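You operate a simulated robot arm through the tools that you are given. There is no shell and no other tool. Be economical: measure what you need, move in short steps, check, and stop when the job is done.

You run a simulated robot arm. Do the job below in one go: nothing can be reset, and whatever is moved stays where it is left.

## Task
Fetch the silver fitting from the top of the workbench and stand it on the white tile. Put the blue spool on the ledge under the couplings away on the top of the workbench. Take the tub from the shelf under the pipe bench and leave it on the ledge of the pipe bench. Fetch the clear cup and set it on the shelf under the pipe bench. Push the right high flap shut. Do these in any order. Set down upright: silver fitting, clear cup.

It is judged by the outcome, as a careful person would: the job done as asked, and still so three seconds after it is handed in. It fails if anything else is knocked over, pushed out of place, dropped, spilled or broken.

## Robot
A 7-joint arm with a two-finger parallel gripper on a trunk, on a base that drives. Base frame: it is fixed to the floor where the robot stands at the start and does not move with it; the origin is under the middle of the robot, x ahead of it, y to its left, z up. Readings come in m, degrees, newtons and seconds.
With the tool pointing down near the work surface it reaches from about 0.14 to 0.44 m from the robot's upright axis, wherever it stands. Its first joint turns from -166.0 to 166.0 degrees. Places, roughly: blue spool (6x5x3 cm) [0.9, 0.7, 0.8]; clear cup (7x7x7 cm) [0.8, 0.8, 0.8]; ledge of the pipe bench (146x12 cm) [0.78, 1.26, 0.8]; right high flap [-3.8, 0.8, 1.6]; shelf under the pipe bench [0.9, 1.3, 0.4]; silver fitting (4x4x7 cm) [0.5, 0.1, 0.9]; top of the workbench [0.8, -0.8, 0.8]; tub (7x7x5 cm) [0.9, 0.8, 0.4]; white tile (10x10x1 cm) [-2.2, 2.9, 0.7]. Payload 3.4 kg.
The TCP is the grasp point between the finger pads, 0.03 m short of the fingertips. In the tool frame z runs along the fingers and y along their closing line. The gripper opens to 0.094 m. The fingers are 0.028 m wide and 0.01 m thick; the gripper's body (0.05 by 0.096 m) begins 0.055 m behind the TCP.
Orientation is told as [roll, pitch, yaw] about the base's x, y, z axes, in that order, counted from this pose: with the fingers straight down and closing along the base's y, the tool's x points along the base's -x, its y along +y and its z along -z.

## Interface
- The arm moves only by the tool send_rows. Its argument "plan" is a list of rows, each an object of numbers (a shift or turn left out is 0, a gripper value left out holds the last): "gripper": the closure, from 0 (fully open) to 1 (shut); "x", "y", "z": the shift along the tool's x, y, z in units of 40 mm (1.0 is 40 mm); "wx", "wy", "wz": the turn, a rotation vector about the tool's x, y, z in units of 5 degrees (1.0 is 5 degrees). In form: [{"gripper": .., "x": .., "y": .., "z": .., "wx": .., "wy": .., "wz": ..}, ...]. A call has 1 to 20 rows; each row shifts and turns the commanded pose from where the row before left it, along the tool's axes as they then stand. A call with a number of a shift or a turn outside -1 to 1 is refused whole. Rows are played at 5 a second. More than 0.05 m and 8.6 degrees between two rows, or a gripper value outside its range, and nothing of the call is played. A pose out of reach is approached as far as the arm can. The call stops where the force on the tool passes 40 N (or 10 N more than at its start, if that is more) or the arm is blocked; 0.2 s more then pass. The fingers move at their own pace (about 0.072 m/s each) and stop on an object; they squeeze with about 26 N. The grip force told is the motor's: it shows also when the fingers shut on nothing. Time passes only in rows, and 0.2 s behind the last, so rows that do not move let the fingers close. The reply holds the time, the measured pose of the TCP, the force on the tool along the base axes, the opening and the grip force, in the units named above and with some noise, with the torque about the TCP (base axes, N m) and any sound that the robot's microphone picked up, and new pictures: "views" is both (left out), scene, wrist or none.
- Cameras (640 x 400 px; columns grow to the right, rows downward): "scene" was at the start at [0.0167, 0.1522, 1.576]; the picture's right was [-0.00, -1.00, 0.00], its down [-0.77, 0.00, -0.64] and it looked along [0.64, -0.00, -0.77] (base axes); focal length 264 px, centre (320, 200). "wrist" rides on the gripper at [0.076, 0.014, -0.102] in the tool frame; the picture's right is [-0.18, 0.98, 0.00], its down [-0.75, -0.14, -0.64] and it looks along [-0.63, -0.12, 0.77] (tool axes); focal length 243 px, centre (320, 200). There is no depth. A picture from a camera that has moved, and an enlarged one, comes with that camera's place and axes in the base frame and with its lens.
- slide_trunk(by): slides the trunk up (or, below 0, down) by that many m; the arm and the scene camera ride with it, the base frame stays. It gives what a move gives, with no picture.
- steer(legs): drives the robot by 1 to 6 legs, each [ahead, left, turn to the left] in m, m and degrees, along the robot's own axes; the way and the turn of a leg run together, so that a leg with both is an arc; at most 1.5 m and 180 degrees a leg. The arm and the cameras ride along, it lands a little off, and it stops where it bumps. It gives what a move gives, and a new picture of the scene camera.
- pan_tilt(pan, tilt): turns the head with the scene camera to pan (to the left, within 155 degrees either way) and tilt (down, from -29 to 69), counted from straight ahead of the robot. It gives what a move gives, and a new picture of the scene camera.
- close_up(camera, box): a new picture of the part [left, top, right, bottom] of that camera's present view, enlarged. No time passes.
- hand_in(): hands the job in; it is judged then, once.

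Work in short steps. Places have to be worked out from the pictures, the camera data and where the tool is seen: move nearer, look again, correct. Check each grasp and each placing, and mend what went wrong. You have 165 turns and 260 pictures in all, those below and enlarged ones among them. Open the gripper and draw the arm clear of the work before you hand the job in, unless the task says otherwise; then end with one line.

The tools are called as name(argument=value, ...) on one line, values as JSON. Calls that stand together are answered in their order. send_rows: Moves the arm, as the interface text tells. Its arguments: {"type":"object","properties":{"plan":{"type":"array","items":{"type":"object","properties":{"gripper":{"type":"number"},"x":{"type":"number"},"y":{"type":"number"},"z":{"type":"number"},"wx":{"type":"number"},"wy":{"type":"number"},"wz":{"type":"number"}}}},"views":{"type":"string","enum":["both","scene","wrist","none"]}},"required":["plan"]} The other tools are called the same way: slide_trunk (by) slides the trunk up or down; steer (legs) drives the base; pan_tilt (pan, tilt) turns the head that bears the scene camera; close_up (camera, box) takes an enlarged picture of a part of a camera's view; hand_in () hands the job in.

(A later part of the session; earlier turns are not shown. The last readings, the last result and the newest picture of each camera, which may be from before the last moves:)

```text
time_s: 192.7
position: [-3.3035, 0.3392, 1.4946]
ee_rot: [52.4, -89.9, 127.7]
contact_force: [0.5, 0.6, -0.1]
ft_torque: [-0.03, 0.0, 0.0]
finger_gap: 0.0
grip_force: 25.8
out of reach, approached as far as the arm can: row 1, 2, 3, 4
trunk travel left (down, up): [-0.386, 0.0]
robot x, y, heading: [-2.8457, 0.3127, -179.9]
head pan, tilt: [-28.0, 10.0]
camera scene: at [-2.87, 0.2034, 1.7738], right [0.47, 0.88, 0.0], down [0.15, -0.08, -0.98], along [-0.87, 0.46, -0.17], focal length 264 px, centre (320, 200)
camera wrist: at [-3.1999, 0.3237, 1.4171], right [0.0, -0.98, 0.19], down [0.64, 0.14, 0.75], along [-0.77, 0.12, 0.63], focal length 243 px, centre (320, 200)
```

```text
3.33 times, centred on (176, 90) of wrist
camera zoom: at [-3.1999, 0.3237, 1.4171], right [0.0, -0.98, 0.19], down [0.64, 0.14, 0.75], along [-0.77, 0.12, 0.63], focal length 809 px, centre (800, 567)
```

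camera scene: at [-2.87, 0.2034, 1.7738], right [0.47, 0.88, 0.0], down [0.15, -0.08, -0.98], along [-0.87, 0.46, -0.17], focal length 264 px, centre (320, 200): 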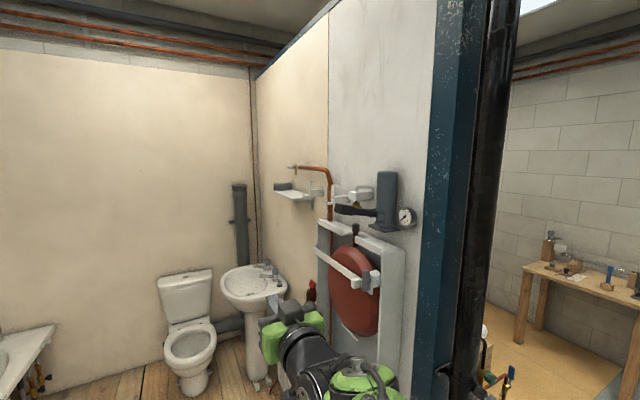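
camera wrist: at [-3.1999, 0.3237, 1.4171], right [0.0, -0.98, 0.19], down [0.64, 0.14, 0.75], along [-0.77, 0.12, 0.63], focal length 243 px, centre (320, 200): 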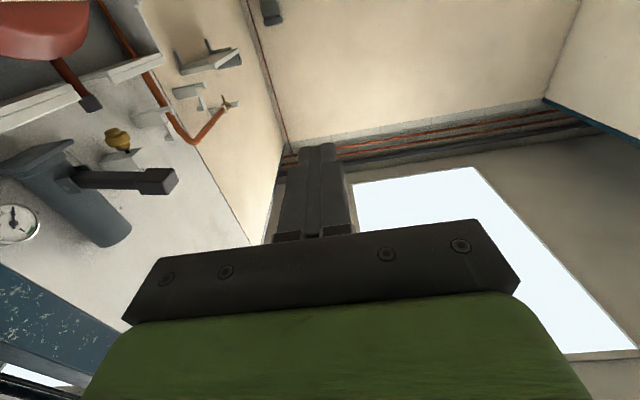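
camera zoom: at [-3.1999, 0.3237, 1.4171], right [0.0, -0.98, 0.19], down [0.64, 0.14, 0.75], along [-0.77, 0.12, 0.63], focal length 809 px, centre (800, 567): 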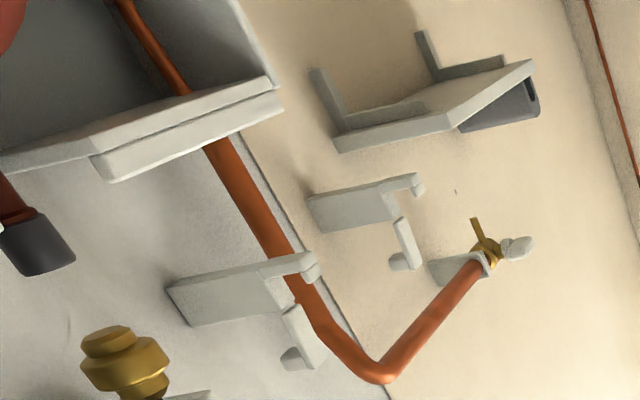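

Higher zoom on the right clip from both cameras.

close_up(camera="scene", box=[318, 176, 366, 206])

close_up(camera="wrist", box=[120, 76, 216, 136])

```text
13.33 times, centred on (342, 191) of scene
camera zoom: at [-2.87, 0.2034, 1.7738], right [0.47, 0.88, 0.0], down [0.15, -0.08, -0.98], along [-0.87, 0.46, -0.17], focal length 3517 px, centre (27, 320)
```

zoom: 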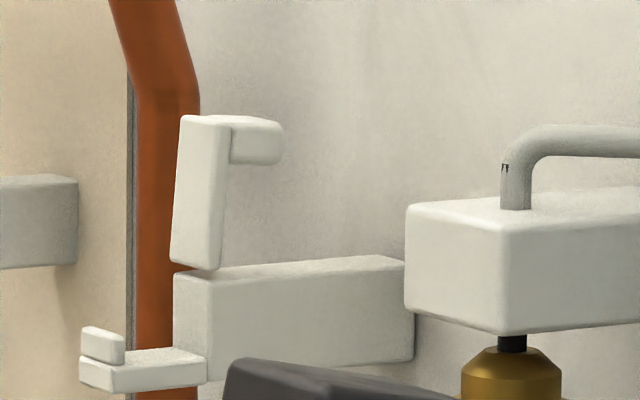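

```text
6.67 times, centred on (168, 106) of wrist
camera zoom: at [-3.1999, 0.3237, 1.4171], right [0.0, -0.98, 0.19], down [0.64, 0.14, 0.75], along [-0.77, 0.12, 0.63], focal length 1618 px, centre (1333, 827)
```

zoom: 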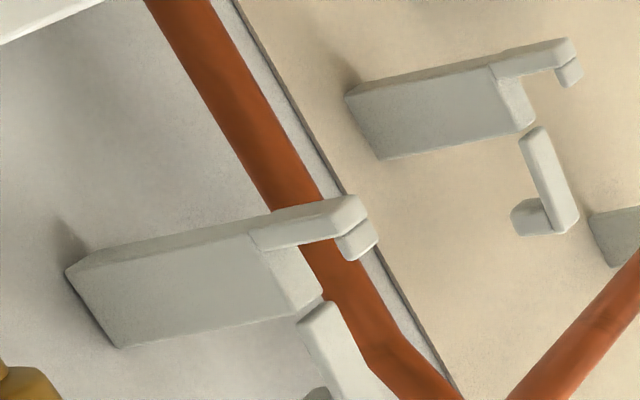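

The flap is a small plate hinged at the front top of the bracket, standing open (upright); shut means swung outward and down over the lower jaw. I need to get behind it. First drive nearer: 0.15 ahead, 0.17 to the right.

steer(legs=[[0.14, -0.17, 0]])

pan_tilt(pan=-20, tilt=30)

```text
time_s: 194.3
position: [-3.4428, 0.5089, 1.4932]
ee_rot: [40.0, -89.9, 140.0]
contact_force: [-0.1, 0.6, 0.1]
ft_torque: [0.01, 0.01, 0.0]
finger_gap: 0.0
grip_force: 25.7
trunk travel left (down, up): [-0.386, 0.0]
robot x, y, heading: [-2.9875, 0.4809, -180.3]
head pan, tilt: [-28.0, 10.0]
camera scene: at [-3.0097, 0.3727, 1.7738], right [0.47, 0.88, 0.0], down [0.15, -0.08, -0.98], along [-0.87, 0.46, -0.17], focal length 264 px, centre (320, 200)
```

scene: 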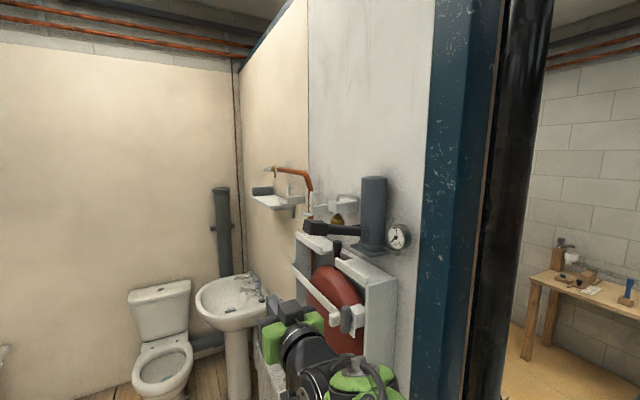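

```text
time_s: 195.2
position: [-3.4419, 0.5081, 1.4939]
ee_rot: [-84.1, -90.0, -95.7]
contact_force: [-0.5, 0.4, -0.3]
ft_torque: [0.01, 0.02, 0.02]
finger_gap: 0.0
grip_force: 26.0
trunk travel left (down, up): [-0.386, 0.0]
robot x, y, heading: [-2.9854, 0.4794, -179.6]
head pan, tilt: [-20.0, 30.0]
camera scene: at [-3.0119, 0.3593, 1.7415], right [0.34, 0.94, 0.0], down [0.47, -0.17, -0.87], along [-0.81, 0.3, -0.5], focal length 264 px, centre (320, 200)
```

scene: 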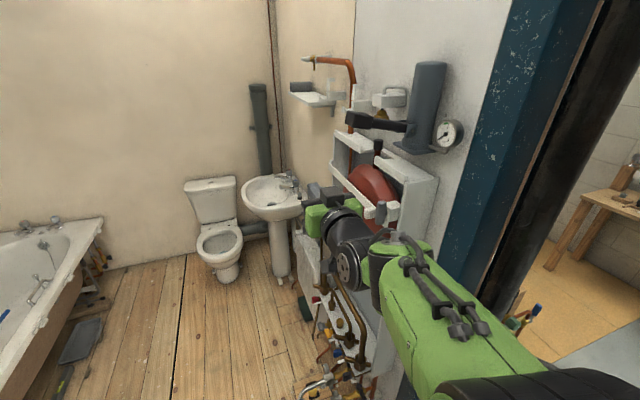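

Zoom on the flap from this new viewpoint to triangulate.

close_up(camera="scene", box=[330, 70, 426, 130])

```text
6.67 times, centred on (378, 100) of scene
camera zoom: at [-3.0119, 0.3593, 1.7415], right [0.34, 0.94, 0.0], down [0.47, -0.17, -0.87], along [-0.81, 0.3, -0.5], focal length 1759 px, centre (-67, 867)
```

zoom: 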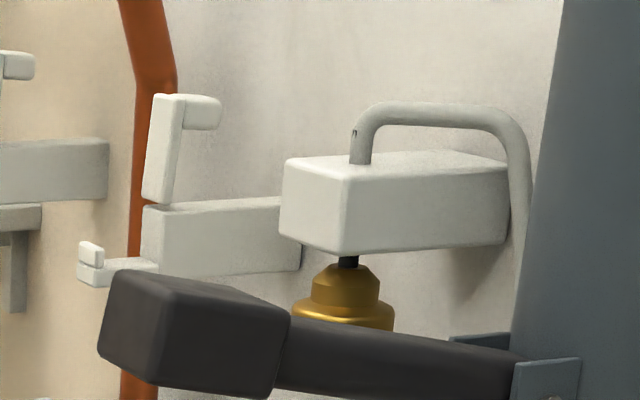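

I test how far the arm reaches at z≈1.6, staying in free space at y≈0.5.

send_rows(plan=[{"z": 0.5, "x": -0.6}, {"z": 0.5, "x": -0.6}, {"z": 0.5, "x": -0.6}, {"z": 0.5, "x": -0.6}, {"z": 0.5, "x": -0.6}, {"z": 1}, {"z": 1}, {"z": 1}, {"z": 1}, {"z": 1}, {"z": 1}, {}], views="scene")

```text
time_s: 197.8
position: [-3.7, 0.5121, 1.5813]
ee_rot: [-171.9, -89.9, -7.9]
contact_force: [0.7, 0.5, 0.3]
ft_torque: [-0.01, 0.0, -0.01]
finger_gap: 0.0
grip_force: 26.0
out of reach, approached as far as the arm can: row 9, 10, 11
trunk travel left (down, up): [-0.386, 0.0]
robot x, y, heading: [-2.9872, 0.4797, -179.7]
head pan, tilt: [-20.0, 30.0]
camera scene: at [-3.0109, 0.3594, 1.7414], right [0.34, 0.94, 0.0], down [0.47, -0.17, -0.87], along [-0.81, 0.3, -0.5], focal length 264 px, centre (320, 200)
```

scene: 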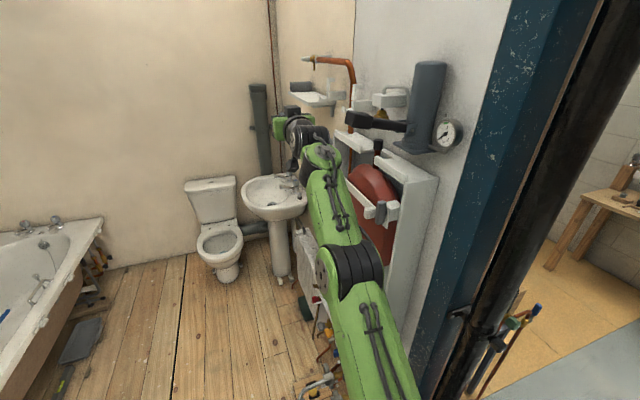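

Reach is about 0.71 m; I need roughly 0.15 m more. Draw the hand back and left (away from the lever), then drive further ahead and right until near the platform edge.

send_rows(plan=[{"z": -0.8, "y": 0.5}, {"z": -0.8, "y": 0.5}, {"z": -0.8, "y": 0.5}, {"z": -0.8, "y": 0.5}, {"z": -0.8, "y": 0.5}, {"z": -0.8, "y": 0.5}, {}], views="none")

pan_tilt(pan=25, tilt=69)

```text
time_s: 199.4
position: [-3.5082, 0.395, 1.5814]
ee_rot: [15.9, -89.9, 164.1]
contact_force: [0.0, -0.2, -0.3]
ft_torque: [0.01, 0.01, 0.02]
finger_gap: 0.0
grip_force: 25.6
trunk travel left (down, up): [-0.386, 0.0]
robot x, y, heading: [-2.9841, 0.4791, -180.1]
head pan, tilt: [-20.0, 30.0]
```

```text
time_s: 200.5
position: [-3.5075, 0.3938, 1.5824]
ee_rot: [23.7, -90.0, 156.3]
contact_force: [0.2, 0.4, -0.2]
ft_torque: [0.02, 0.02, -0.05]
finger_gap: 0.0001
grip_force: 25.8
trunk travel left (down, up): [-0.386, 0.0]
robot x, y, heading: [-2.9889, 0.4755, -180.0]
head pan, tilt: [25.0, 68.8]
camera scene: at [-2.9782, 0.3052, 1.69], right [-0.42, 0.91, 0.0], down [0.84, 0.39, -0.36], along [-0.33, -0.15, -0.93], focal length 264 px, centre (320, 200)
```

scene: 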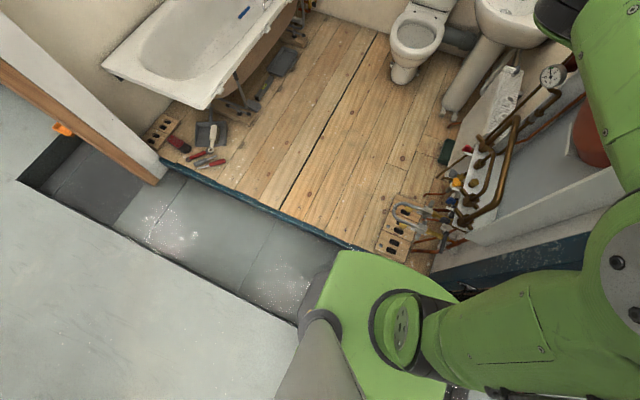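

Platform edge is x≈-3.34 and my base front ≈-3.22, so ~0.1 m is left. I shift the hand further left, then drive up to the edge and right.

send_rows(plan=[{"y": 1, "z": -0.5}, {"y": 1, "z": -0.5}, {"y": 0.5}, {}], views="none")

steer(legs=[[0, -0.14, 0], [0.15, 0, 0]])

```text
time_s: 201.5
position: [-3.467, 0.2935, 1.5824]
ee_rot: [83.0, -89.9, 97.2]
contact_force: [0.6, 1.2, -0.1]
ft_torque: [0.03, -0.03, 0.0]
finger_gap: 0.0001
grip_force: 25.9
trunk travel left (down, up): [-0.386, 0.0]
robot x, y, heading: [-2.9883, 0.4834, -179.9]
head pan, tilt: [25.0, 68.8]
```

```text
time_s: 202.4
position: [-3.4667, 0.3312, 1.5814]
ee_rot: [59.8, -89.8, 120.6]
contact_force: [-1.1, 0.9, -0.3]
ft_torque: [-0.01, -0.01, 0.08]
finger_gap: 0.0
grip_force: 26.1
trunk travel left (down, up): [-0.386, 0.0]
robot x, y, heading: [-2.9846, 0.5138, -179.7]
head pan, tilt: [25.0, 68.8]
stopped in leg 1: the robot was blocked; the commanded pose is now the measured one
camera scene: at [-2.9782, 0.3435, 1.6905], right [-0.42, 0.91, 0.0], down [0.84, 0.39, -0.36], along [-0.33, -0.16, -0.93], focal length 264 px, centre (320, 200)
```

scene: 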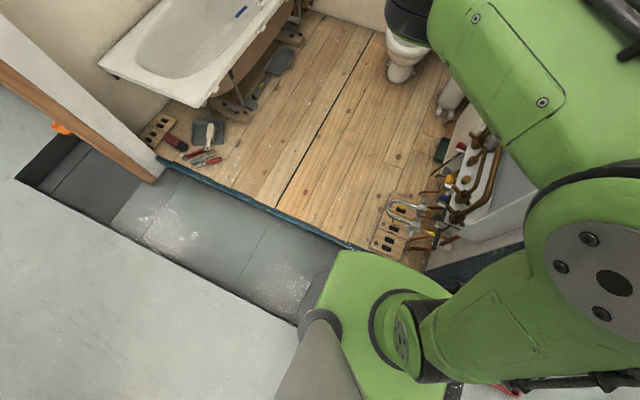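

Blocked on the right after 3 cm. Look to the right to see by what.

pan_tilt(pan=-45, tilt=60)

```text
time_s: 203.8
position: [-3.4663, 0.3238, 1.5813]
ee_rot: [-6.9, -89.8, -172.7]
contact_force: [0.7, -0.3, -0.3]
ft_torque: [0.02, 0.0, -0.02]
finger_gap: 0.0001
grip_force: 26.2
trunk travel left (down, up): [-0.386, 0.0]
robot x, y, heading: [-2.9875, 0.5137, -179.9]
head pan, tilt: [-45.0, 60.0]
camera scene: at [-2.9747, 0.4088, 1.6993], right [0.71, 0.71, 0.0], down [0.61, -0.61, -0.5], along [-0.35, 0.35, -0.87], focal length 264 px, centre (320, 200)
```

scene: 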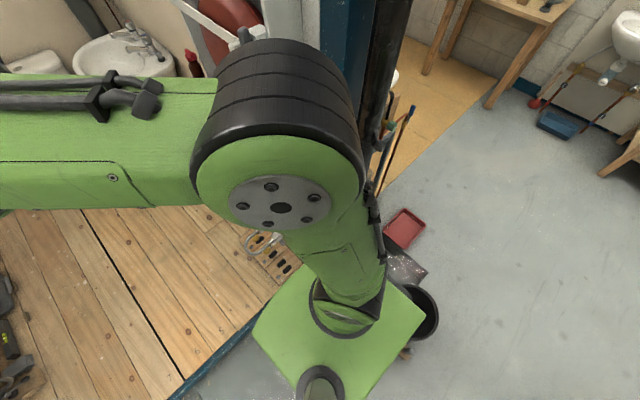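

Check the gap between base and the black tub, and the elbow and post.

close_up(camera="scene", box=[240, 220, 480, 370])

pan_tilt(pan=-85, tilt=55)

```text
2.67 times, centred on (360, 295) of scene
camera zoom: at [-2.9747, 0.4088, 1.6993], right [0.71, 0.71, 0.0], down [0.61, -0.61, -0.5], along [-0.35, 0.35, -0.87], focal length 704 px, centre (213, -53)
```

zoom: 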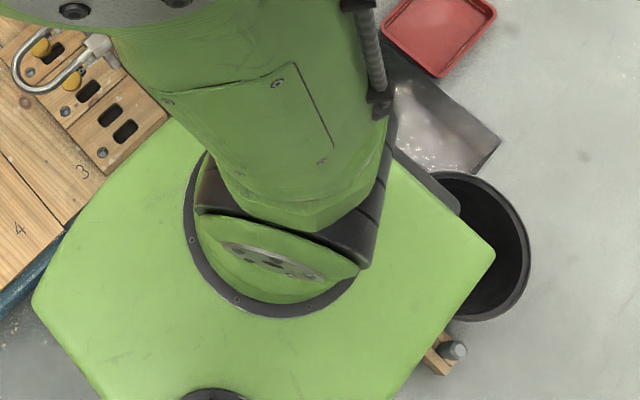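

```text
time_s: 204.9
position: [-3.4664, 0.3253, 1.5809]
ee_rot: [0.7, -89.9, 179.7]
contact_force: [-0.6, 0.5, 0.4]
ft_torque: [0.01, 0.03, -0.02]
finger_gap: 0.0003
grip_force: 26.1
trunk travel left (down, up): [-0.386, 0.0]
robot x, y, heading: [-2.9872, 0.5181, -180.0]
head pan, tilt: [-85.0, 55.0]
camera scene: at [-2.9339, 0.434, 1.7054], right [1.0, 0.09, 0.0], down [0.07, -0.82, -0.57], along [-0.05, 0.57, -0.82], focal length 264 px, centre (320, 200)
```

scene: 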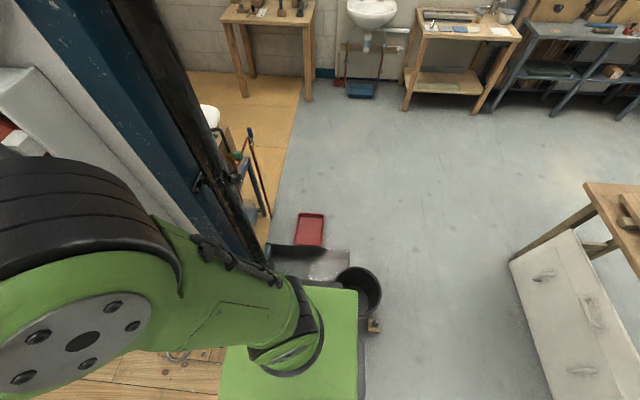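

The bucket on the floor stands right beside my base. I move left a little first, then ahead past it, and check.

steer(legs=[[0, 0.04, 0], [0.1, 0, 0]])

close_up(camera="scene", box=[200, 200, 440, 350])

```text
time_s: 206.5
position: [-3.5674, 0.2836, 1.5809]
ee_rot: [-10.9, -89.8, -168.6]
contact_force: [0.1, 0.6, -0.7]
ft_torque: [-0.02, 0.02, -0.02]
finger_gap: 0.0001
grip_force: 26.4
trunk travel left (down, up): [-0.386, 0.0]
robot x, y, heading: [-3.0873, 0.4787, -179.8]
head pan, tilt: [-85.0, 55.0]
camera scene: at [-3.0343, 0.3933, 1.7054], right [1.0, 0.09, 0.0], down [0.07, -0.82, -0.57], along [-0.05, 0.57, -0.82], focal length 264 px, centre (320, 200)
```

scene: 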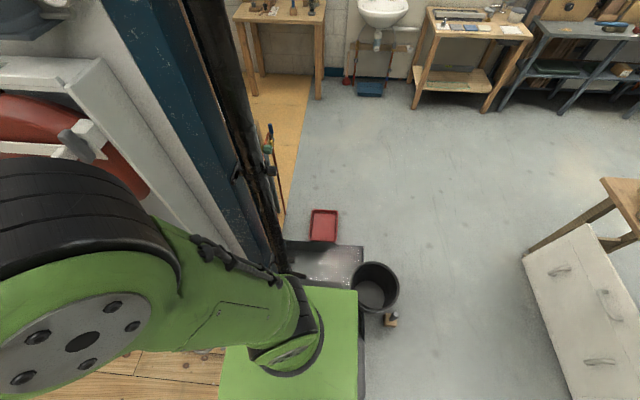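

```text
2.67 times, centred on (320, 275) of scene
camera zoom: at [-3.0343, 0.3933, 1.7054], right [1.0, 0.09, 0.0], down [0.07, -0.82, -0.57], along [-0.05, 0.57, -0.82], focal length 704 px, centre (320, 0)
```

zoom: 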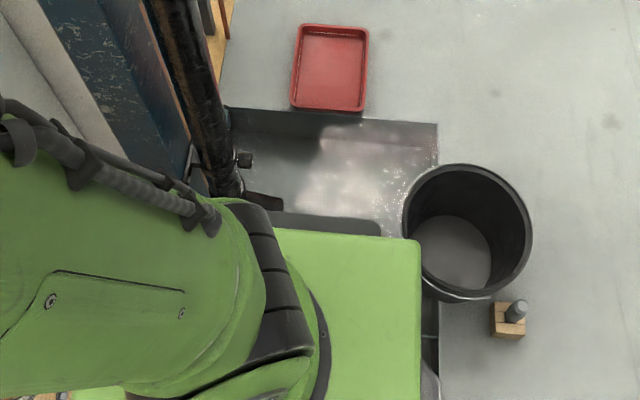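

Base advanced freely to x=-3.087; bucket clear and unmoved. Ahead 3 cm more, then right 6 cm.

steer(legs=[[0.03, 0, 0]])

steer(legs=[[0, -0.05, 0]])

```text
time_s: 207.3
position: [-3.5926, 0.2833, 1.5829]
ee_rot: [148.2, -89.9, 32.4]
contact_force: [-0.3, -0.5, -1.0]
ft_torque: [-0.01, -0.02, 0.03]
finger_gap: 0.0
grip_force: 25.5
trunk travel left (down, up): [-0.386, 0.0]
robot x, y, heading: [-3.1184, 0.4764, -179.5]
head pan, tilt: [-85.0, 55.0]
camera scene: at [-3.0593, 0.3943, 1.7053], right [1.0, 0.09, 0.0], down [0.07, -0.82, -0.57], along [-0.05, 0.57, -0.82], focal length 264 px, centre (320, 200)
```

scene: 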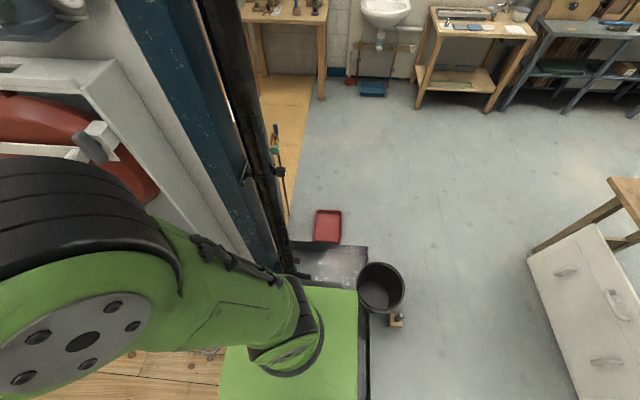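

```text
time_s: 208.3
position: [-3.5953, 0.3326, 1.5816]
ee_rot: [3.5, -89.9, 177.1]
contact_force: [-0.1, 0.8, -0.1]
ft_torque: [0.02, 0.02, 0.04]
finger_gap: 0.0
grip_force: 26.3
trunk travel left (down, up): [-0.386, 0.0]
robot x, y, heading: [-3.116, 0.5241, -180.0]
head pan, tilt: [-85.0, 55.0]
camera scene: at [-3.0625, 0.4426, 1.7053], right [1.0, 0.09, 0.0], down [0.07, -0.82, -0.57], along [-0.05, 0.57, -0.82], focal length 264 px, centre (320, 200)
```

scene: 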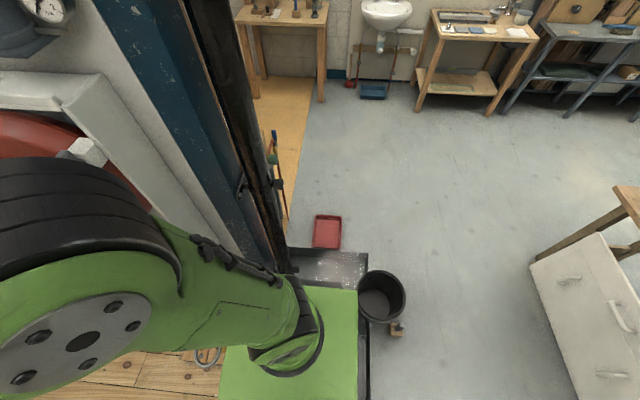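

Still no bump; continue ahead 3 cm.

steer(legs=[[0.04, 0, 0]])

pan_tilt(pan=-30, tilt=15)

```text
time_s: 209.1
position: [-3.6328, 0.3317, 1.5817]
ee_rot: [13.4, -90.0, 167.2]
contact_force: [-0.3, -0.1, -0.3]
ft_torque: [0.0, 0.03, -0.02]
finger_gap: 0.0002
grip_force: 25.8
trunk travel left (down, up): [-0.386, 0.0]
robot x, y, heading: [-3.1593, 0.5255, -180.0]
head pan, tilt: [-85.0, 55.0]
camera scene: at [-3.1006, 0.4422, 1.7053], right [1.0, 0.09, 0.0], down [0.07, -0.82, -0.57], along [-0.05, 0.57, -0.82], focal length 264 px, centre (320, 200)
```

scene: 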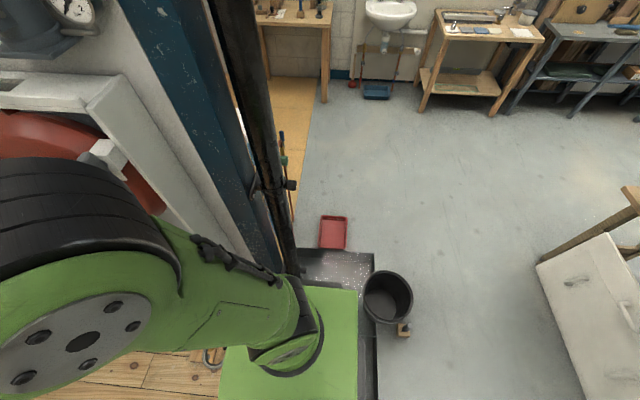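

```text
time_s: 210.4
position: [-3.6345, 0.3327, 1.581]
ee_rot: [20.0, -89.9, 160.5]
contact_force: [0.3, 1.0, 0.0]
ft_torque: [0.0, 0.01, 0.01]
finger_gap: 0.0001
grip_force: 25.6
trunk travel left (down, up): [-0.386, 0.0]
robot x, y, heading: [-3.1558, 0.5219, -179.9]
head pan, tilt: [-30.0, 15.0]
camera scene: at [-3.1775, 0.418, 1.7656], right [0.5, 0.87, 0.0], down [0.23, -0.13, -0.97], along [-0.84, 0.48, -0.26], focal length 264 px, centre (320, 200)
```

scene: 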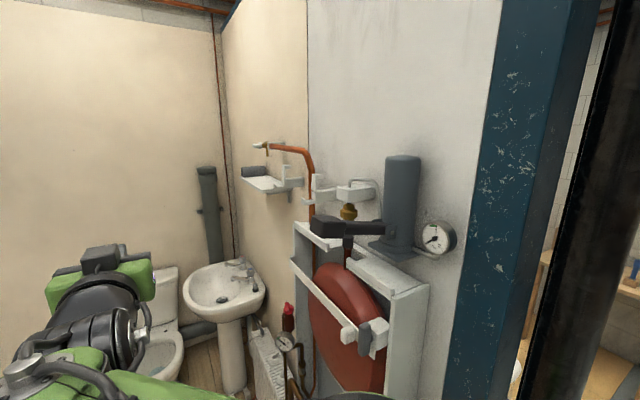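

At (-3.157, 0.524) without a bump. Zoom on the flap again for a good fix.

close_up(camera="scene", box=[280, 155, 400, 230])

```text
5.33 times, centred on (340, 192) of scene
camera zoom: at [-3.1775, 0.418, 1.7656], right [0.5, 0.87, 0.0], down [0.23, -0.13, -0.97], along [-0.84, 0.48, -0.26], focal length 1407 px, centre (213, 240)
```

zoom: 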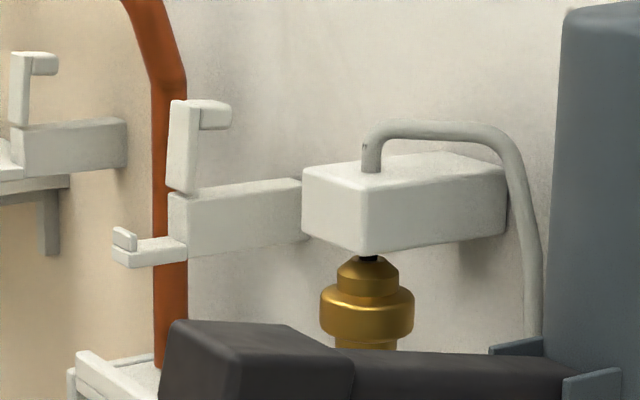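

No bump yet, so I go 5 cm further ahead.

steer(legs=[[0.05, 0, 0]])

```text
time_s: 211.3
position: [-3.6827, 0.3323, 1.5822]
ee_rot: [45.1, -89.8, 135.5]
contact_force: [0.4, -0.4, 0.1]
ft_torque: [0.0, 0.03, -0.03]
finger_gap: 0.0
grip_force: 26.0
trunk travel left (down, up): [-0.386, 0.0]
robot x, y, heading: [-3.2056, 0.5248, -180.0]
head pan, tilt: [-30.0, 15.0]
camera scene: at [-3.2251, 0.4178, 1.7657], right [0.5, 0.87, 0.0], down [0.22, -0.13, -0.97], along [-0.84, 0.48, -0.26], focal length 264 px, centre (320, 200)
```

scene: 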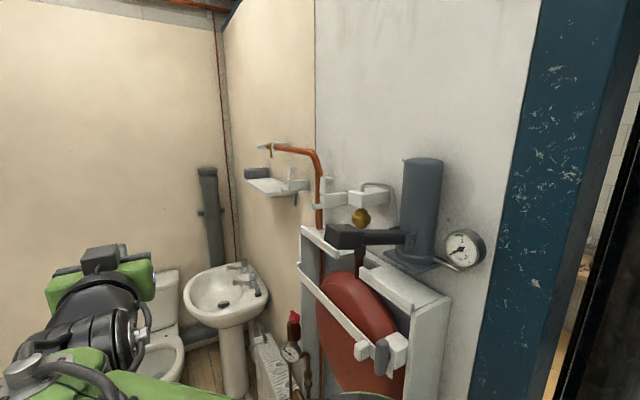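

The base seems to pass the platform edge freely; but small items lie on that floor ahead. Look down before going further.

pan_tilt(pan=10, tilt=69)

```text
time_s: 212.5
position: [-3.6848, 0.3324, 1.5811]
ee_rot: [24.4, -89.9, 156.1]
contact_force: [-0.5, -0.3, 0.6]
ft_torque: [-0.05, 0.01, -0.01]
finger_gap: 0.0001
grip_force: 26.0
trunk travel left (down, up): [-0.386, 0.0]
robot x, y, heading: [-3.2069, 0.521, -180.4]
head pan, tilt: [10.0, 68.8]
camera scene: at [-3.2006, 0.3614, 1.69], right [-0.18, 0.98, 0.0], down [0.92, 0.16, -0.36], along [-0.36, -0.06, -0.93], focal length 264 px, centre (320, 200)
```

scene: 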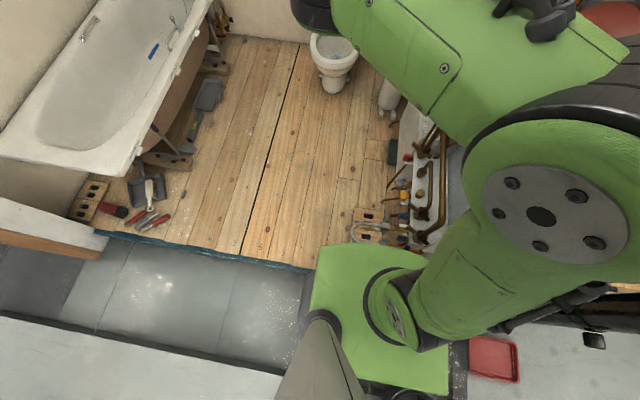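

The base can go a bit further (floor items start at x≈-3.6). First I roll the tool 90° (camera to the left side) here in free space.

send_rows(plan=[{"wz": 1}, {"wz": 1}, {"wz": 1}, {"wz": 1}, {"wz": 1}, {"wz": 1}, {"wz": 1}, {"wz": 1}, {"wz": 1}, {"wz": 1}, {"wz": 1}, {"wz": 1}, {"wz": 1}, {"wz": 1}, {"wz": 1}, {"wz": 1}, {"wz": 1}, {"wz": 1}, {}], views="wrist")

```text
time_s: 216.5
position: [-3.6833, 0.3327, 1.5811]
ee_rot: [89.9, 0.0, 90.7]
contact_force: [0.7, 0.2, -0.3]
ft_torque: [-0.02, 0.0, -0.03]
finger_gap: 0.0002
grip_force: 26.7
trunk travel left (down, up): [-0.386, 0.0]
robot x, y, heading: [-3.2027, 0.5246, -180.1]
head pan, tilt: [10.0, 68.8]
camera wrist: at [-3.5792, 0.2565, 1.5953], right [0.0, 0.19, 0.98], down [0.63, 0.76, -0.14], along [-0.77, 0.62, -0.12], focal length 243 px, centre (320, 200)
```

wrist: 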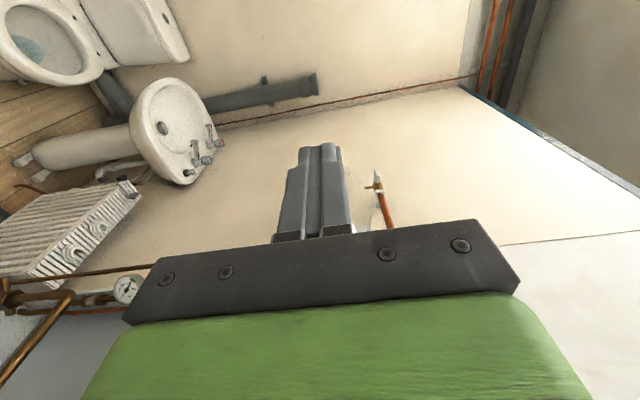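

Roll done; camera is on the left. Drive 5 cm ahead, then yaw the tool 50° to the right.

steer(legs=[[0.045, 0, 0]])

send_rows(plan=[{"wy": -1}, {"wy": -1}, {"wy": -1}, {"wy": -1}, {"wy": -1}, {"wy": -1}, {"wy": -1}, {"wy": -1}, {"wy": -1}, {"wy": -1}, {}], views="wrist")

```text
time_s: 217.4
position: [-3.7202, 0.3497, 1.5823]
ee_rot: [89.9, 0.1, 89.2]
contact_force: [-0.4, 0.4, -0.1]
ft_torque: [-0.01, -0.01, -0.01]
finger_gap: 0.0
grip_force: 26.2
trunk travel left (down, up): [-0.386, 0.0]
robot x, y, heading: [-3.236, 0.5269, 178.9]
head pan, tilt: [10.0, 68.8]
camera scene: at [-3.2359, 0.3657, 1.6901], right [-0.15, 0.99, 0.0], down [0.92, 0.14, -0.36], along [-0.36, -0.06, -0.93], focal length 264 px, centre (320, 200)
```

scene: 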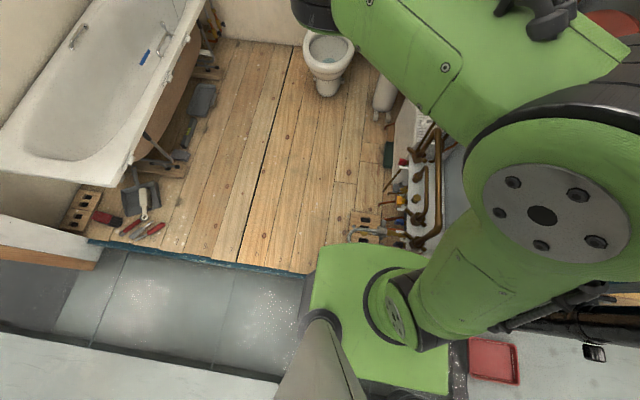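

```text
time_s: 219.8
position: [-3.7196, 0.3479, 1.5812]
ee_rot: [90.0, 0.0, 39.2]
contact_force: [-0.6, 0.3, 0.1]
ft_torque: [0.02, 0.02, 0.03]
finger_gap: 0.0001
grip_force: 26.2
trunk travel left (down, up): [-0.386, 0.0]
robot x, y, heading: [-3.2366, 0.5268, 178.7]
head pan, tilt: [10.0, 68.8]
camera wrist: at [-3.7122, 0.2192, 1.5953], right [0.14, 0.12, 0.98], down [0.99, -0.02, -0.14], along [0.01, 0.99, -0.12], focal length 243 px, centre (320, 200)
```

wrist: 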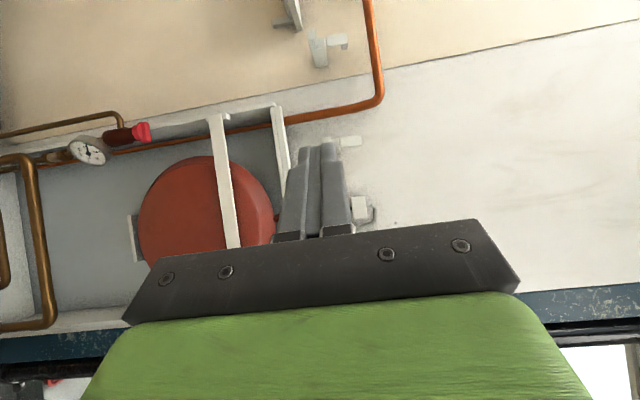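

The base is now touching something lightly (turned 1°), so no further driving ahead. Zoom the wrist view for a precise fix of the flap.

close_up(camera="wrist", box=[290, 20, 418, 100])

close_up(camera="wrist", box=[320, 110, 400, 160])

```text
5.00 times, centred on (354, 60) of wrist
camera zoom: at [-3.7122, 0.2192, 1.5953], right [0.14, 0.12, 0.98], down [0.99, -0.02, -0.14], along [0.01, 0.99, -0.12], focal length 1213 px, centre (150, 900)
```

zoom: 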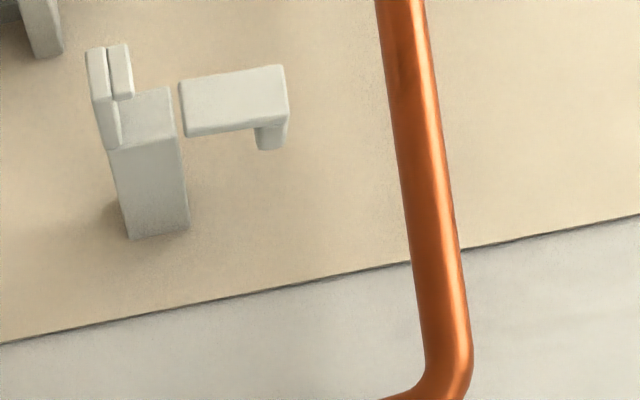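

```text
8.00 times, centred on (360, 135) of wrist
camera zoom: at [-3.7122, 0.2192, 1.5953], right [0.14, 0.12, 0.98], down [0.99, -0.02, -0.14], along [0.01, 0.99, -0.12], focal length 1941 px, centre (0, 720)
```

zoom: 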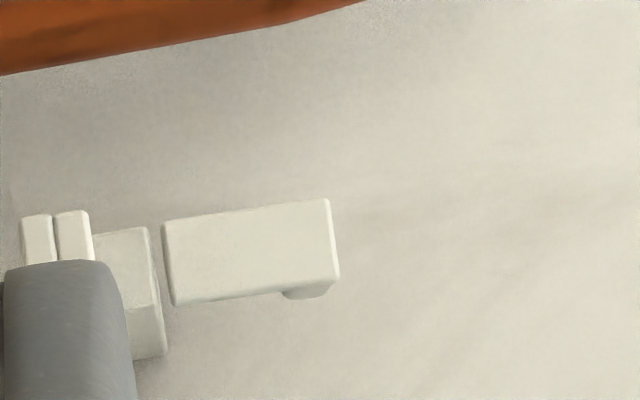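

Flap fixed at x≈-3.83 (near edge -3.819), y≈0.775, z 1.594–1.642. To keep my forearm off the lever I move the robot left 0.1 and ahead 0.05.

steer(legs=[[0, 0.1, 0.8], [0.05, 0, 0]])

```text
time_s: 222.1
position: [-3.8065, 0.3044, 1.5954]
ee_rot: [87.5, -0.1, 38.3]
contact_force: [0.4, -0.3, -0.1]
ft_torque: [0.01, 0.03, -0.04]
finger_gap: 0.0
grip_force: 26.1
trunk travel left (down, up): [-0.386, 0.0]
robot x, y, heading: [-3.2971, 0.4326, 179.7]
head pan, tilt: [10.0, 68.8]
stopped in leg 2: the robot was blocked; the commanded pose is now the measured one
camera scene: at [-3.3004, 0.218, 1.6887], right [-0.17, 0.98, 0.03], down [0.92, 0.17, -0.35], along [-0.35, -0.03, -0.93], focal length 264 px, centre (320, 200)
```

scene: 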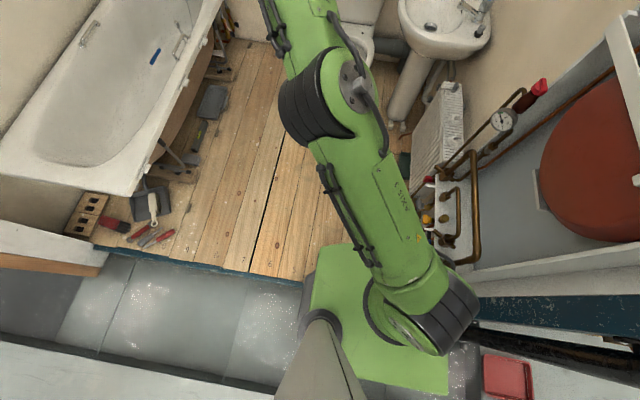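

The robot tilted ~2° and stopped: I've run against something. Back off a few cm and check it levels.

steer(legs=[[-0.07, 0, 0]])

pan_tilt(pan=-20, tilt=60)

```text
time_s: 222.8
position: [-3.8074, 0.3721, 1.6028]
ee_rot: [85.4, 1.4, 38.5]
contact_force: [-2.5, -0.2, 0.5]
ft_torque: [0.02, 0.04, -0.02]
finger_gap: 0.0
grip_force: 26.5
trunk travel left (down, up): [-0.386, 0.0]
robot x, y, heading: [-3.2915, 0.4327, 180.1]
head pan, tilt: [10.0, 68.8]
stopped in leg 1: the robot was blocked; the commanded pose is now the measured one
camera scene: at [-3.2905, 0.2206, 1.6889], right [-0.17, 0.98, 0.03], down [0.92, 0.17, -0.35], along [-0.35, -0.04, -0.93], focal length 264 px, centre (320, 200)
```

scene: 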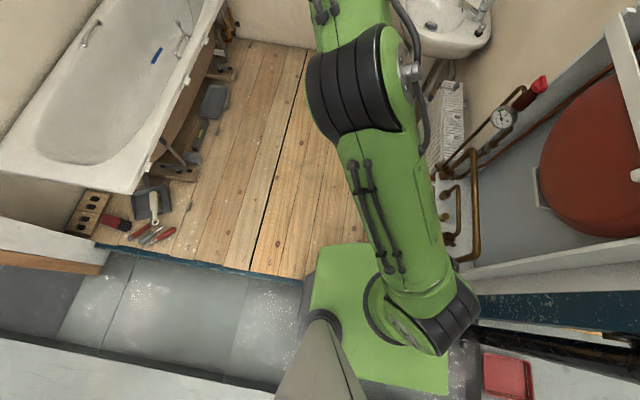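

```text
time_s: 223.7
position: [-3.7995, 0.3736, 1.6062]
ee_rot: [85.5, 1.8, 38.7]
contact_force: [0.4, -0.2, -0.8]
ft_torque: [0.0, 0.05, -0.01]
finger_gap: 0.0
grip_force: 26.2
trunk travel left (down, up): [-0.386, 0.0]
robot x, y, heading: [-3.2911, 0.4326, -180.1]
head pan, tilt: [-20.0, 60.0]
camera scene: at [-3.2915, 0.2555, 1.6994], right [0.34, 0.94, 0.03], down [0.81, -0.28, -0.51], along [-0.47, 0.19, -0.86], focal length 264 px, centre (320, 200)
```

scene: 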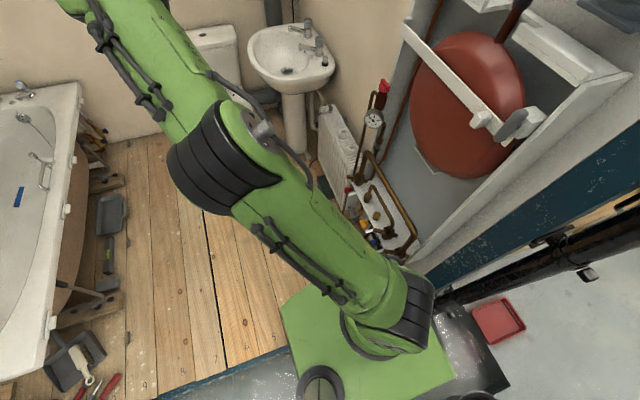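

Backing is blocked too. Undo the sideways step instead: go right 0.05.

steer(legs=[[0, -0.05, 0]])

pan_tilt(pan=60, tilt=69)

```text
time_s: 224.5
position: [-3.7979, 0.4557, 1.6066]
ee_rot: [83.2, 3.9, 38.9]
contact_force: [-0.7, 0.4, 0.5]
ft_torque: [0.06, 0.0, 0.03]
finger_gap: 0.0
grip_force: 26.2
trunk travel left (down, up): [-0.386, 0.0]
robot x, y, heading: [-3.2866, 0.4311, 179.7]
head pan, tilt: [-20.0, 60.0]
stopped in leg 1: the robot was blocked; the commanded pose is now the measured one
camera scene: at [-3.2889, 0.2577, 1.6994], right [0.35, 0.94, 0.03], down [0.81, -0.29, -0.51], along [-0.47, 0.2, -0.86], focal length 264 px, centre (320, 200)
```

scene: 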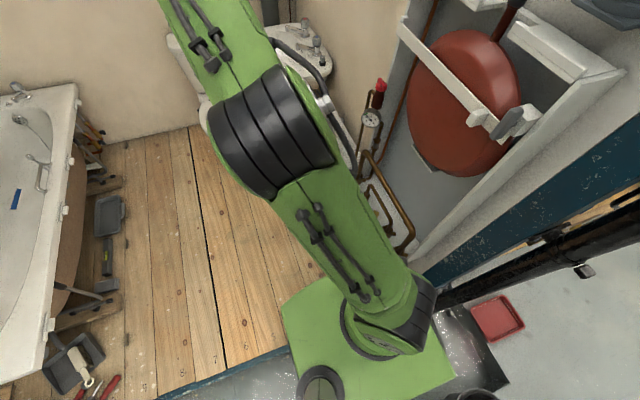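

```text
time_s: 226.0
position: [-3.8002, 0.4534, 1.6078]
ee_rot: [83.4, 3.9, 39.0]
contact_force: [-0.3, 0.8, 0.5]
ft_torque: [0.0, 0.03, -0.03]
finger_gap: 0.0
grip_force: 26.6
trunk travel left (down, up): [-0.386, 0.0]
robot x, y, heading: [-3.2825, 0.4325, 179.7]
head pan, tilt: [60.0, 68.8]
camera scene: at [-3.2546, 0.1878, 1.688], right [-0.86, 0.5, 0.01], down [0.47, 0.81, -0.34], along [-0.18, -0.29, -0.94], focal length 264 px, centre (320, 200)
```

scene: 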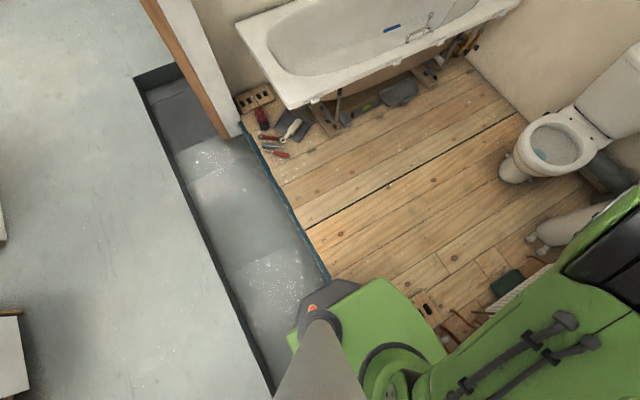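

The trench floor is lower and something holds the base tilted. Look right and behind for the contact.

pan_tilt(pan=-75, tilt=66)

pan_tilt(pan=110, tilt=66)

```text
time_s: 228.2
position: [-3.7996, 0.4525, 1.6077]
ee_rot: [83.2, 3.9, 39.1]
contact_force: [0.5, 0.5, -0.2]
ft_torque: [-0.01, 0.0, 0.0]
finger_gap: 0.0
grip_force: 26.1
trunk travel left (down, up): [-0.386, 0.0]
robot x, y, heading: [-3.2929, 0.4302, 179.9]
head pan, tilt: [-75.0, 66.0]
camera scene: at [-3.2415, 0.2937, 1.6937], right [0.97, 0.25, 0.01], down [0.23, -0.87, -0.43], along [-0.1, 0.42, -0.9], focal length 264 px, centre (320, 200)
```

scene: 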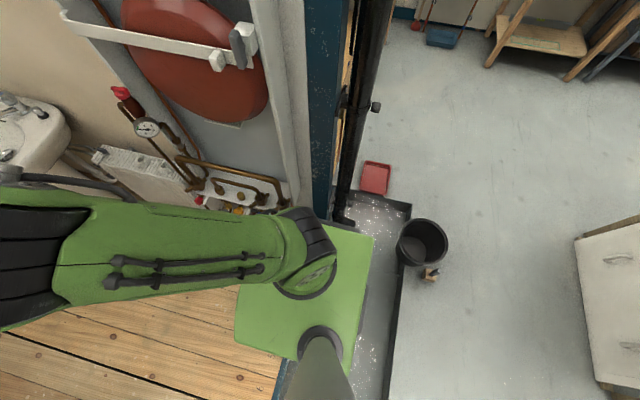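

```text
time_s: 230.9
position: [-3.7995, 0.4534, 1.6073]
ee_rot: [83.2, 4.0, 39.1]
contact_force: [0.4, -0.6, 0.3]
ft_torque: [-0.01, 0.03, -0.02]
finger_gap: 0.0
grip_force: 26.6
trunk travel left (down, up): [-0.386, 0.0]
robot x, y, heading: [-3.2836, 0.4328, 179.6]
head pan, tilt: [110.0, 66.0]
camera scene: at [-3.2062, 0.1803, 1.6906], right [-0.94, -0.34, -0.01], down [-0.31, 0.87, -0.38], along [0.14, -0.36, -0.92], focal length 264 px, centre (320, 200)
```

scene: 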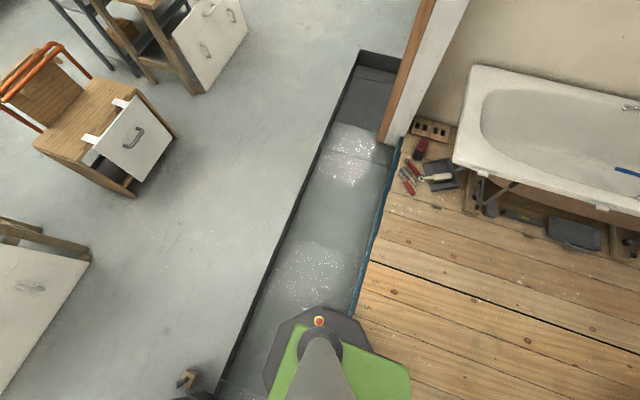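

Try a longer back-off command; the controller may have been limited by small motion.

steer(legs=[[-0.2, 0, 0]])

```text
time_s: 232.5
position: [-3.5985, 0.461, 1.603]
ee_rot: [83.0, 3.7, 38.8]
contact_force: [0.7, 0.8, 1.1]
ft_torque: [-0.02, 0.0, 0.04]
finger_gap: 0.0
grip_force: 25.9
trunk travel left (down, up): [-0.386, 0.0]
robot x, y, heading: [-3.0868, 0.4344, 179.8]
head pan, tilt: [110.0, 66.0]
camera scene: at [-3.0068, 0.2273, 1.6929], right [-0.94, -0.34, 0.0], down [-0.31, 0.86, -0.41], along [0.14, -0.38, -0.91], focal length 264 px, centre (320, 200)
```

scene: 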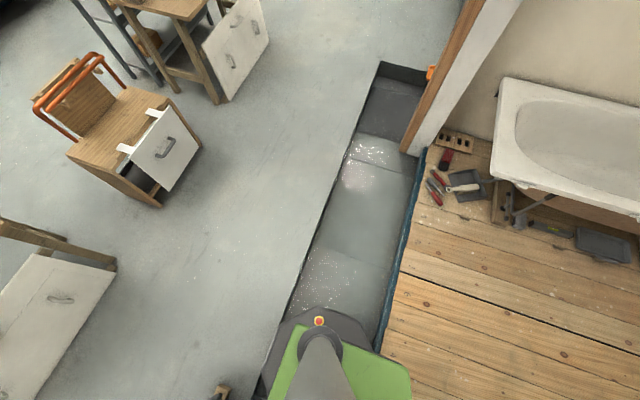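

Freed and level again. Check the floor items near the wall unit for any disturbance.

pan_tilt(pan=-35, tilt=50)

close_up(camera="scene", box=[200, 120, 520, 320])

```text
time_s: 234.8
position: [-3.6001, 0.4584, 1.6039]
ee_rot: [83.1, 3.6, 38.8]
contact_force: [-0.9, -0.8, 0.2]
ft_torque: [0.01, 0.02, 0.03]
finger_gap: 0.0
grip_force: 26.1
trunk travel left (down, up): [-0.386, 0.0]
robot x, y, heading: [-3.0884, 0.4316, 179.9]
head pan, tilt: [-35.0, 50.0]
camera scene: at [-3.0906, 0.3256, 1.7119], right [0.58, 0.82, 0.0], down [0.63, -0.44, -0.64], along [-0.53, 0.37, -0.77], focal length 264 px, centre (320, 200)
```

scene: 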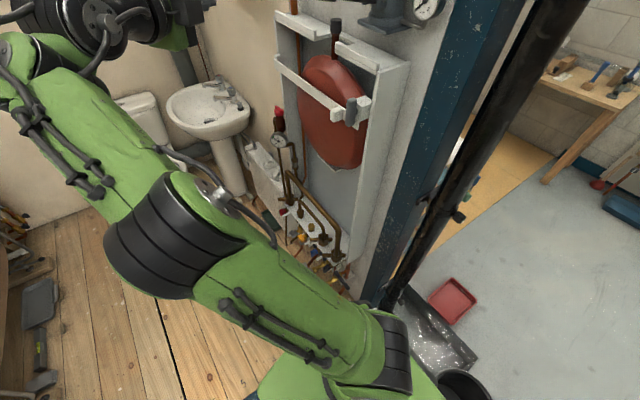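

```text
2.00 times, centred on (360, 220) of scene
camera zoom: at [-3.0906, 0.3256, 1.7119], right [0.58, 0.82, 0.0], down [0.63, -0.44, -0.64], along [-0.53, 0.37, -0.77], focal length 528 px, centre (240, 160)
```

zoom: 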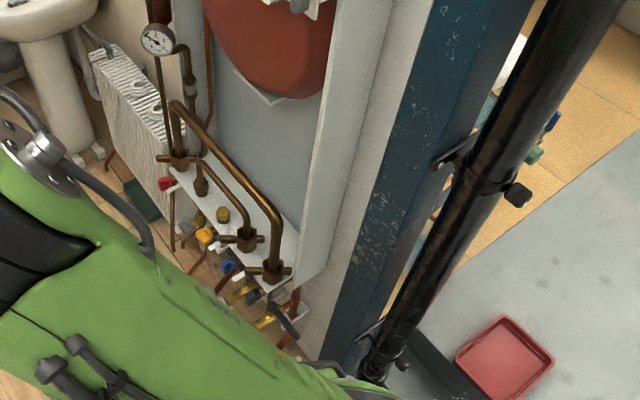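

The area looks intact and the elbow now lies to the left, which suits this approach. Level the tool (slightly upward-pointing) and drive to about (-3.20, 0.49).

send_rows(plan=[{"wx": -1}, {"wx": -1}, {"wx": -1, "wz": -0.7}, {}], views="none")

steer(legs=[[0, -0.055, 0], [0.11, 0, 0]])

close_up(camera="wrist", box=[0, 0, 640, 400])

```text
time_s: 235.8
position: [-3.5997, 0.458, 1.602]
ee_rot: [98.2, 0.1, 38.5]
contact_force: [0.8, -0.1, 0.3]
ft_torque: [0.01, -0.02, 0.0]
finger_gap: 0.0002
grip_force: 25.9
trunk travel left (down, up): [-0.386, 0.0]
robot x, y, heading: [-3.0889, 0.4306, 179.7]
head pan, tilt: [-35.0, 50.0]
```

```text
time_s: 237.6
position: [-3.7085, 0.5136, 1.6024]
ee_rot: [98.1, 0.3, 38.5]
contact_force: [-0.2, -0.6, -0.2]
ft_torque: [-0.02, 0.01, -0.04]
finger_gap: 0.0002
grip_force: 26.4
trunk travel left (down, up): [-0.386, 0.0]
robot x, y, heading: [-3.195, 0.4879, 180.0]
head pan, tilt: [-35.0, 50.0]
camera scene: at [-3.1986, 0.3809, 1.7119], right [0.58, 0.82, 0.0], down [0.63, -0.44, -0.64], along [-0.53, 0.37, -0.77], focal length 264 px, centre (320, 200)
```

scene: 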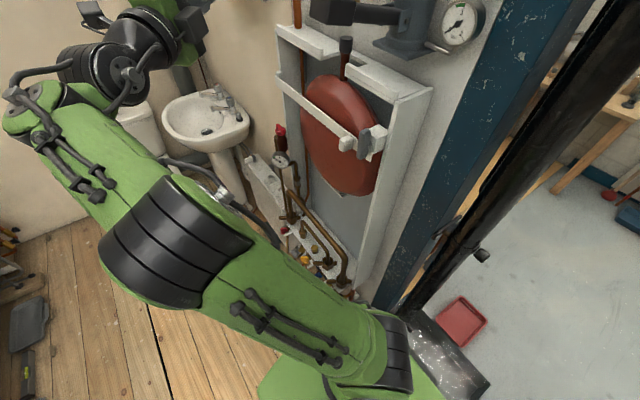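

```text
1.00 times, centred on (320, 200) of wrist (not enlarged: the box is as wide or as high as the picture)
camera zoom: at [-3.7023, 0.3841, 1.6023], right [0.23, 0.01, 0.97], down [0.97, -0.01, -0.23], along [0.01, 1.0, -0.01], focal length 243 px, centre (320, 200)
```

zoom: 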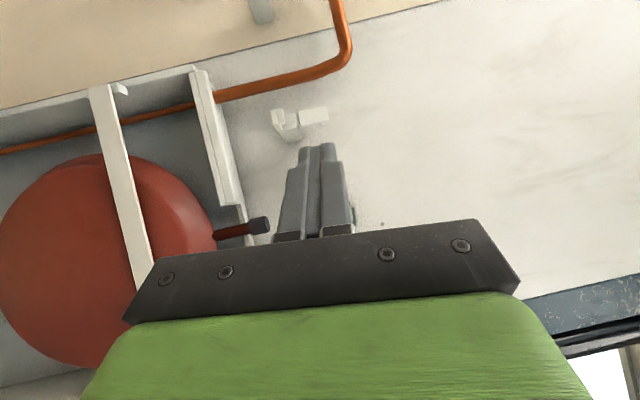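

Good configuration. Zoom the wrist view on the flap and finger tips.

close_up(camera="wrist", box=[250, 90, 378, 170])

```text
5.00 times, centred on (314, 130) of wrist
camera zoom: at [-3.7023, 0.3841, 1.6023], right [0.23, 0.01, 0.97], down [0.97, -0.01, -0.23], along [0.01, 1.0, -0.01], focal length 1213 px, centre (350, 550)
```

zoom: 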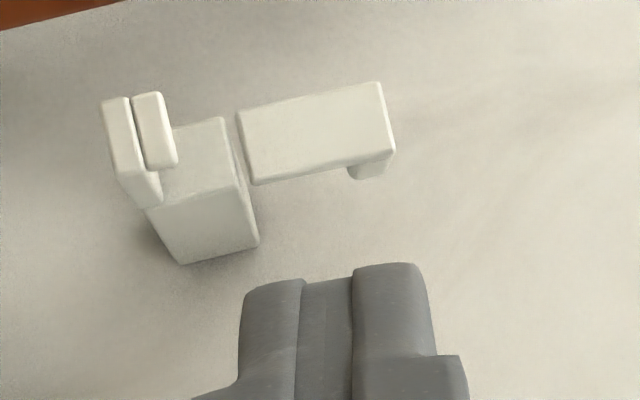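

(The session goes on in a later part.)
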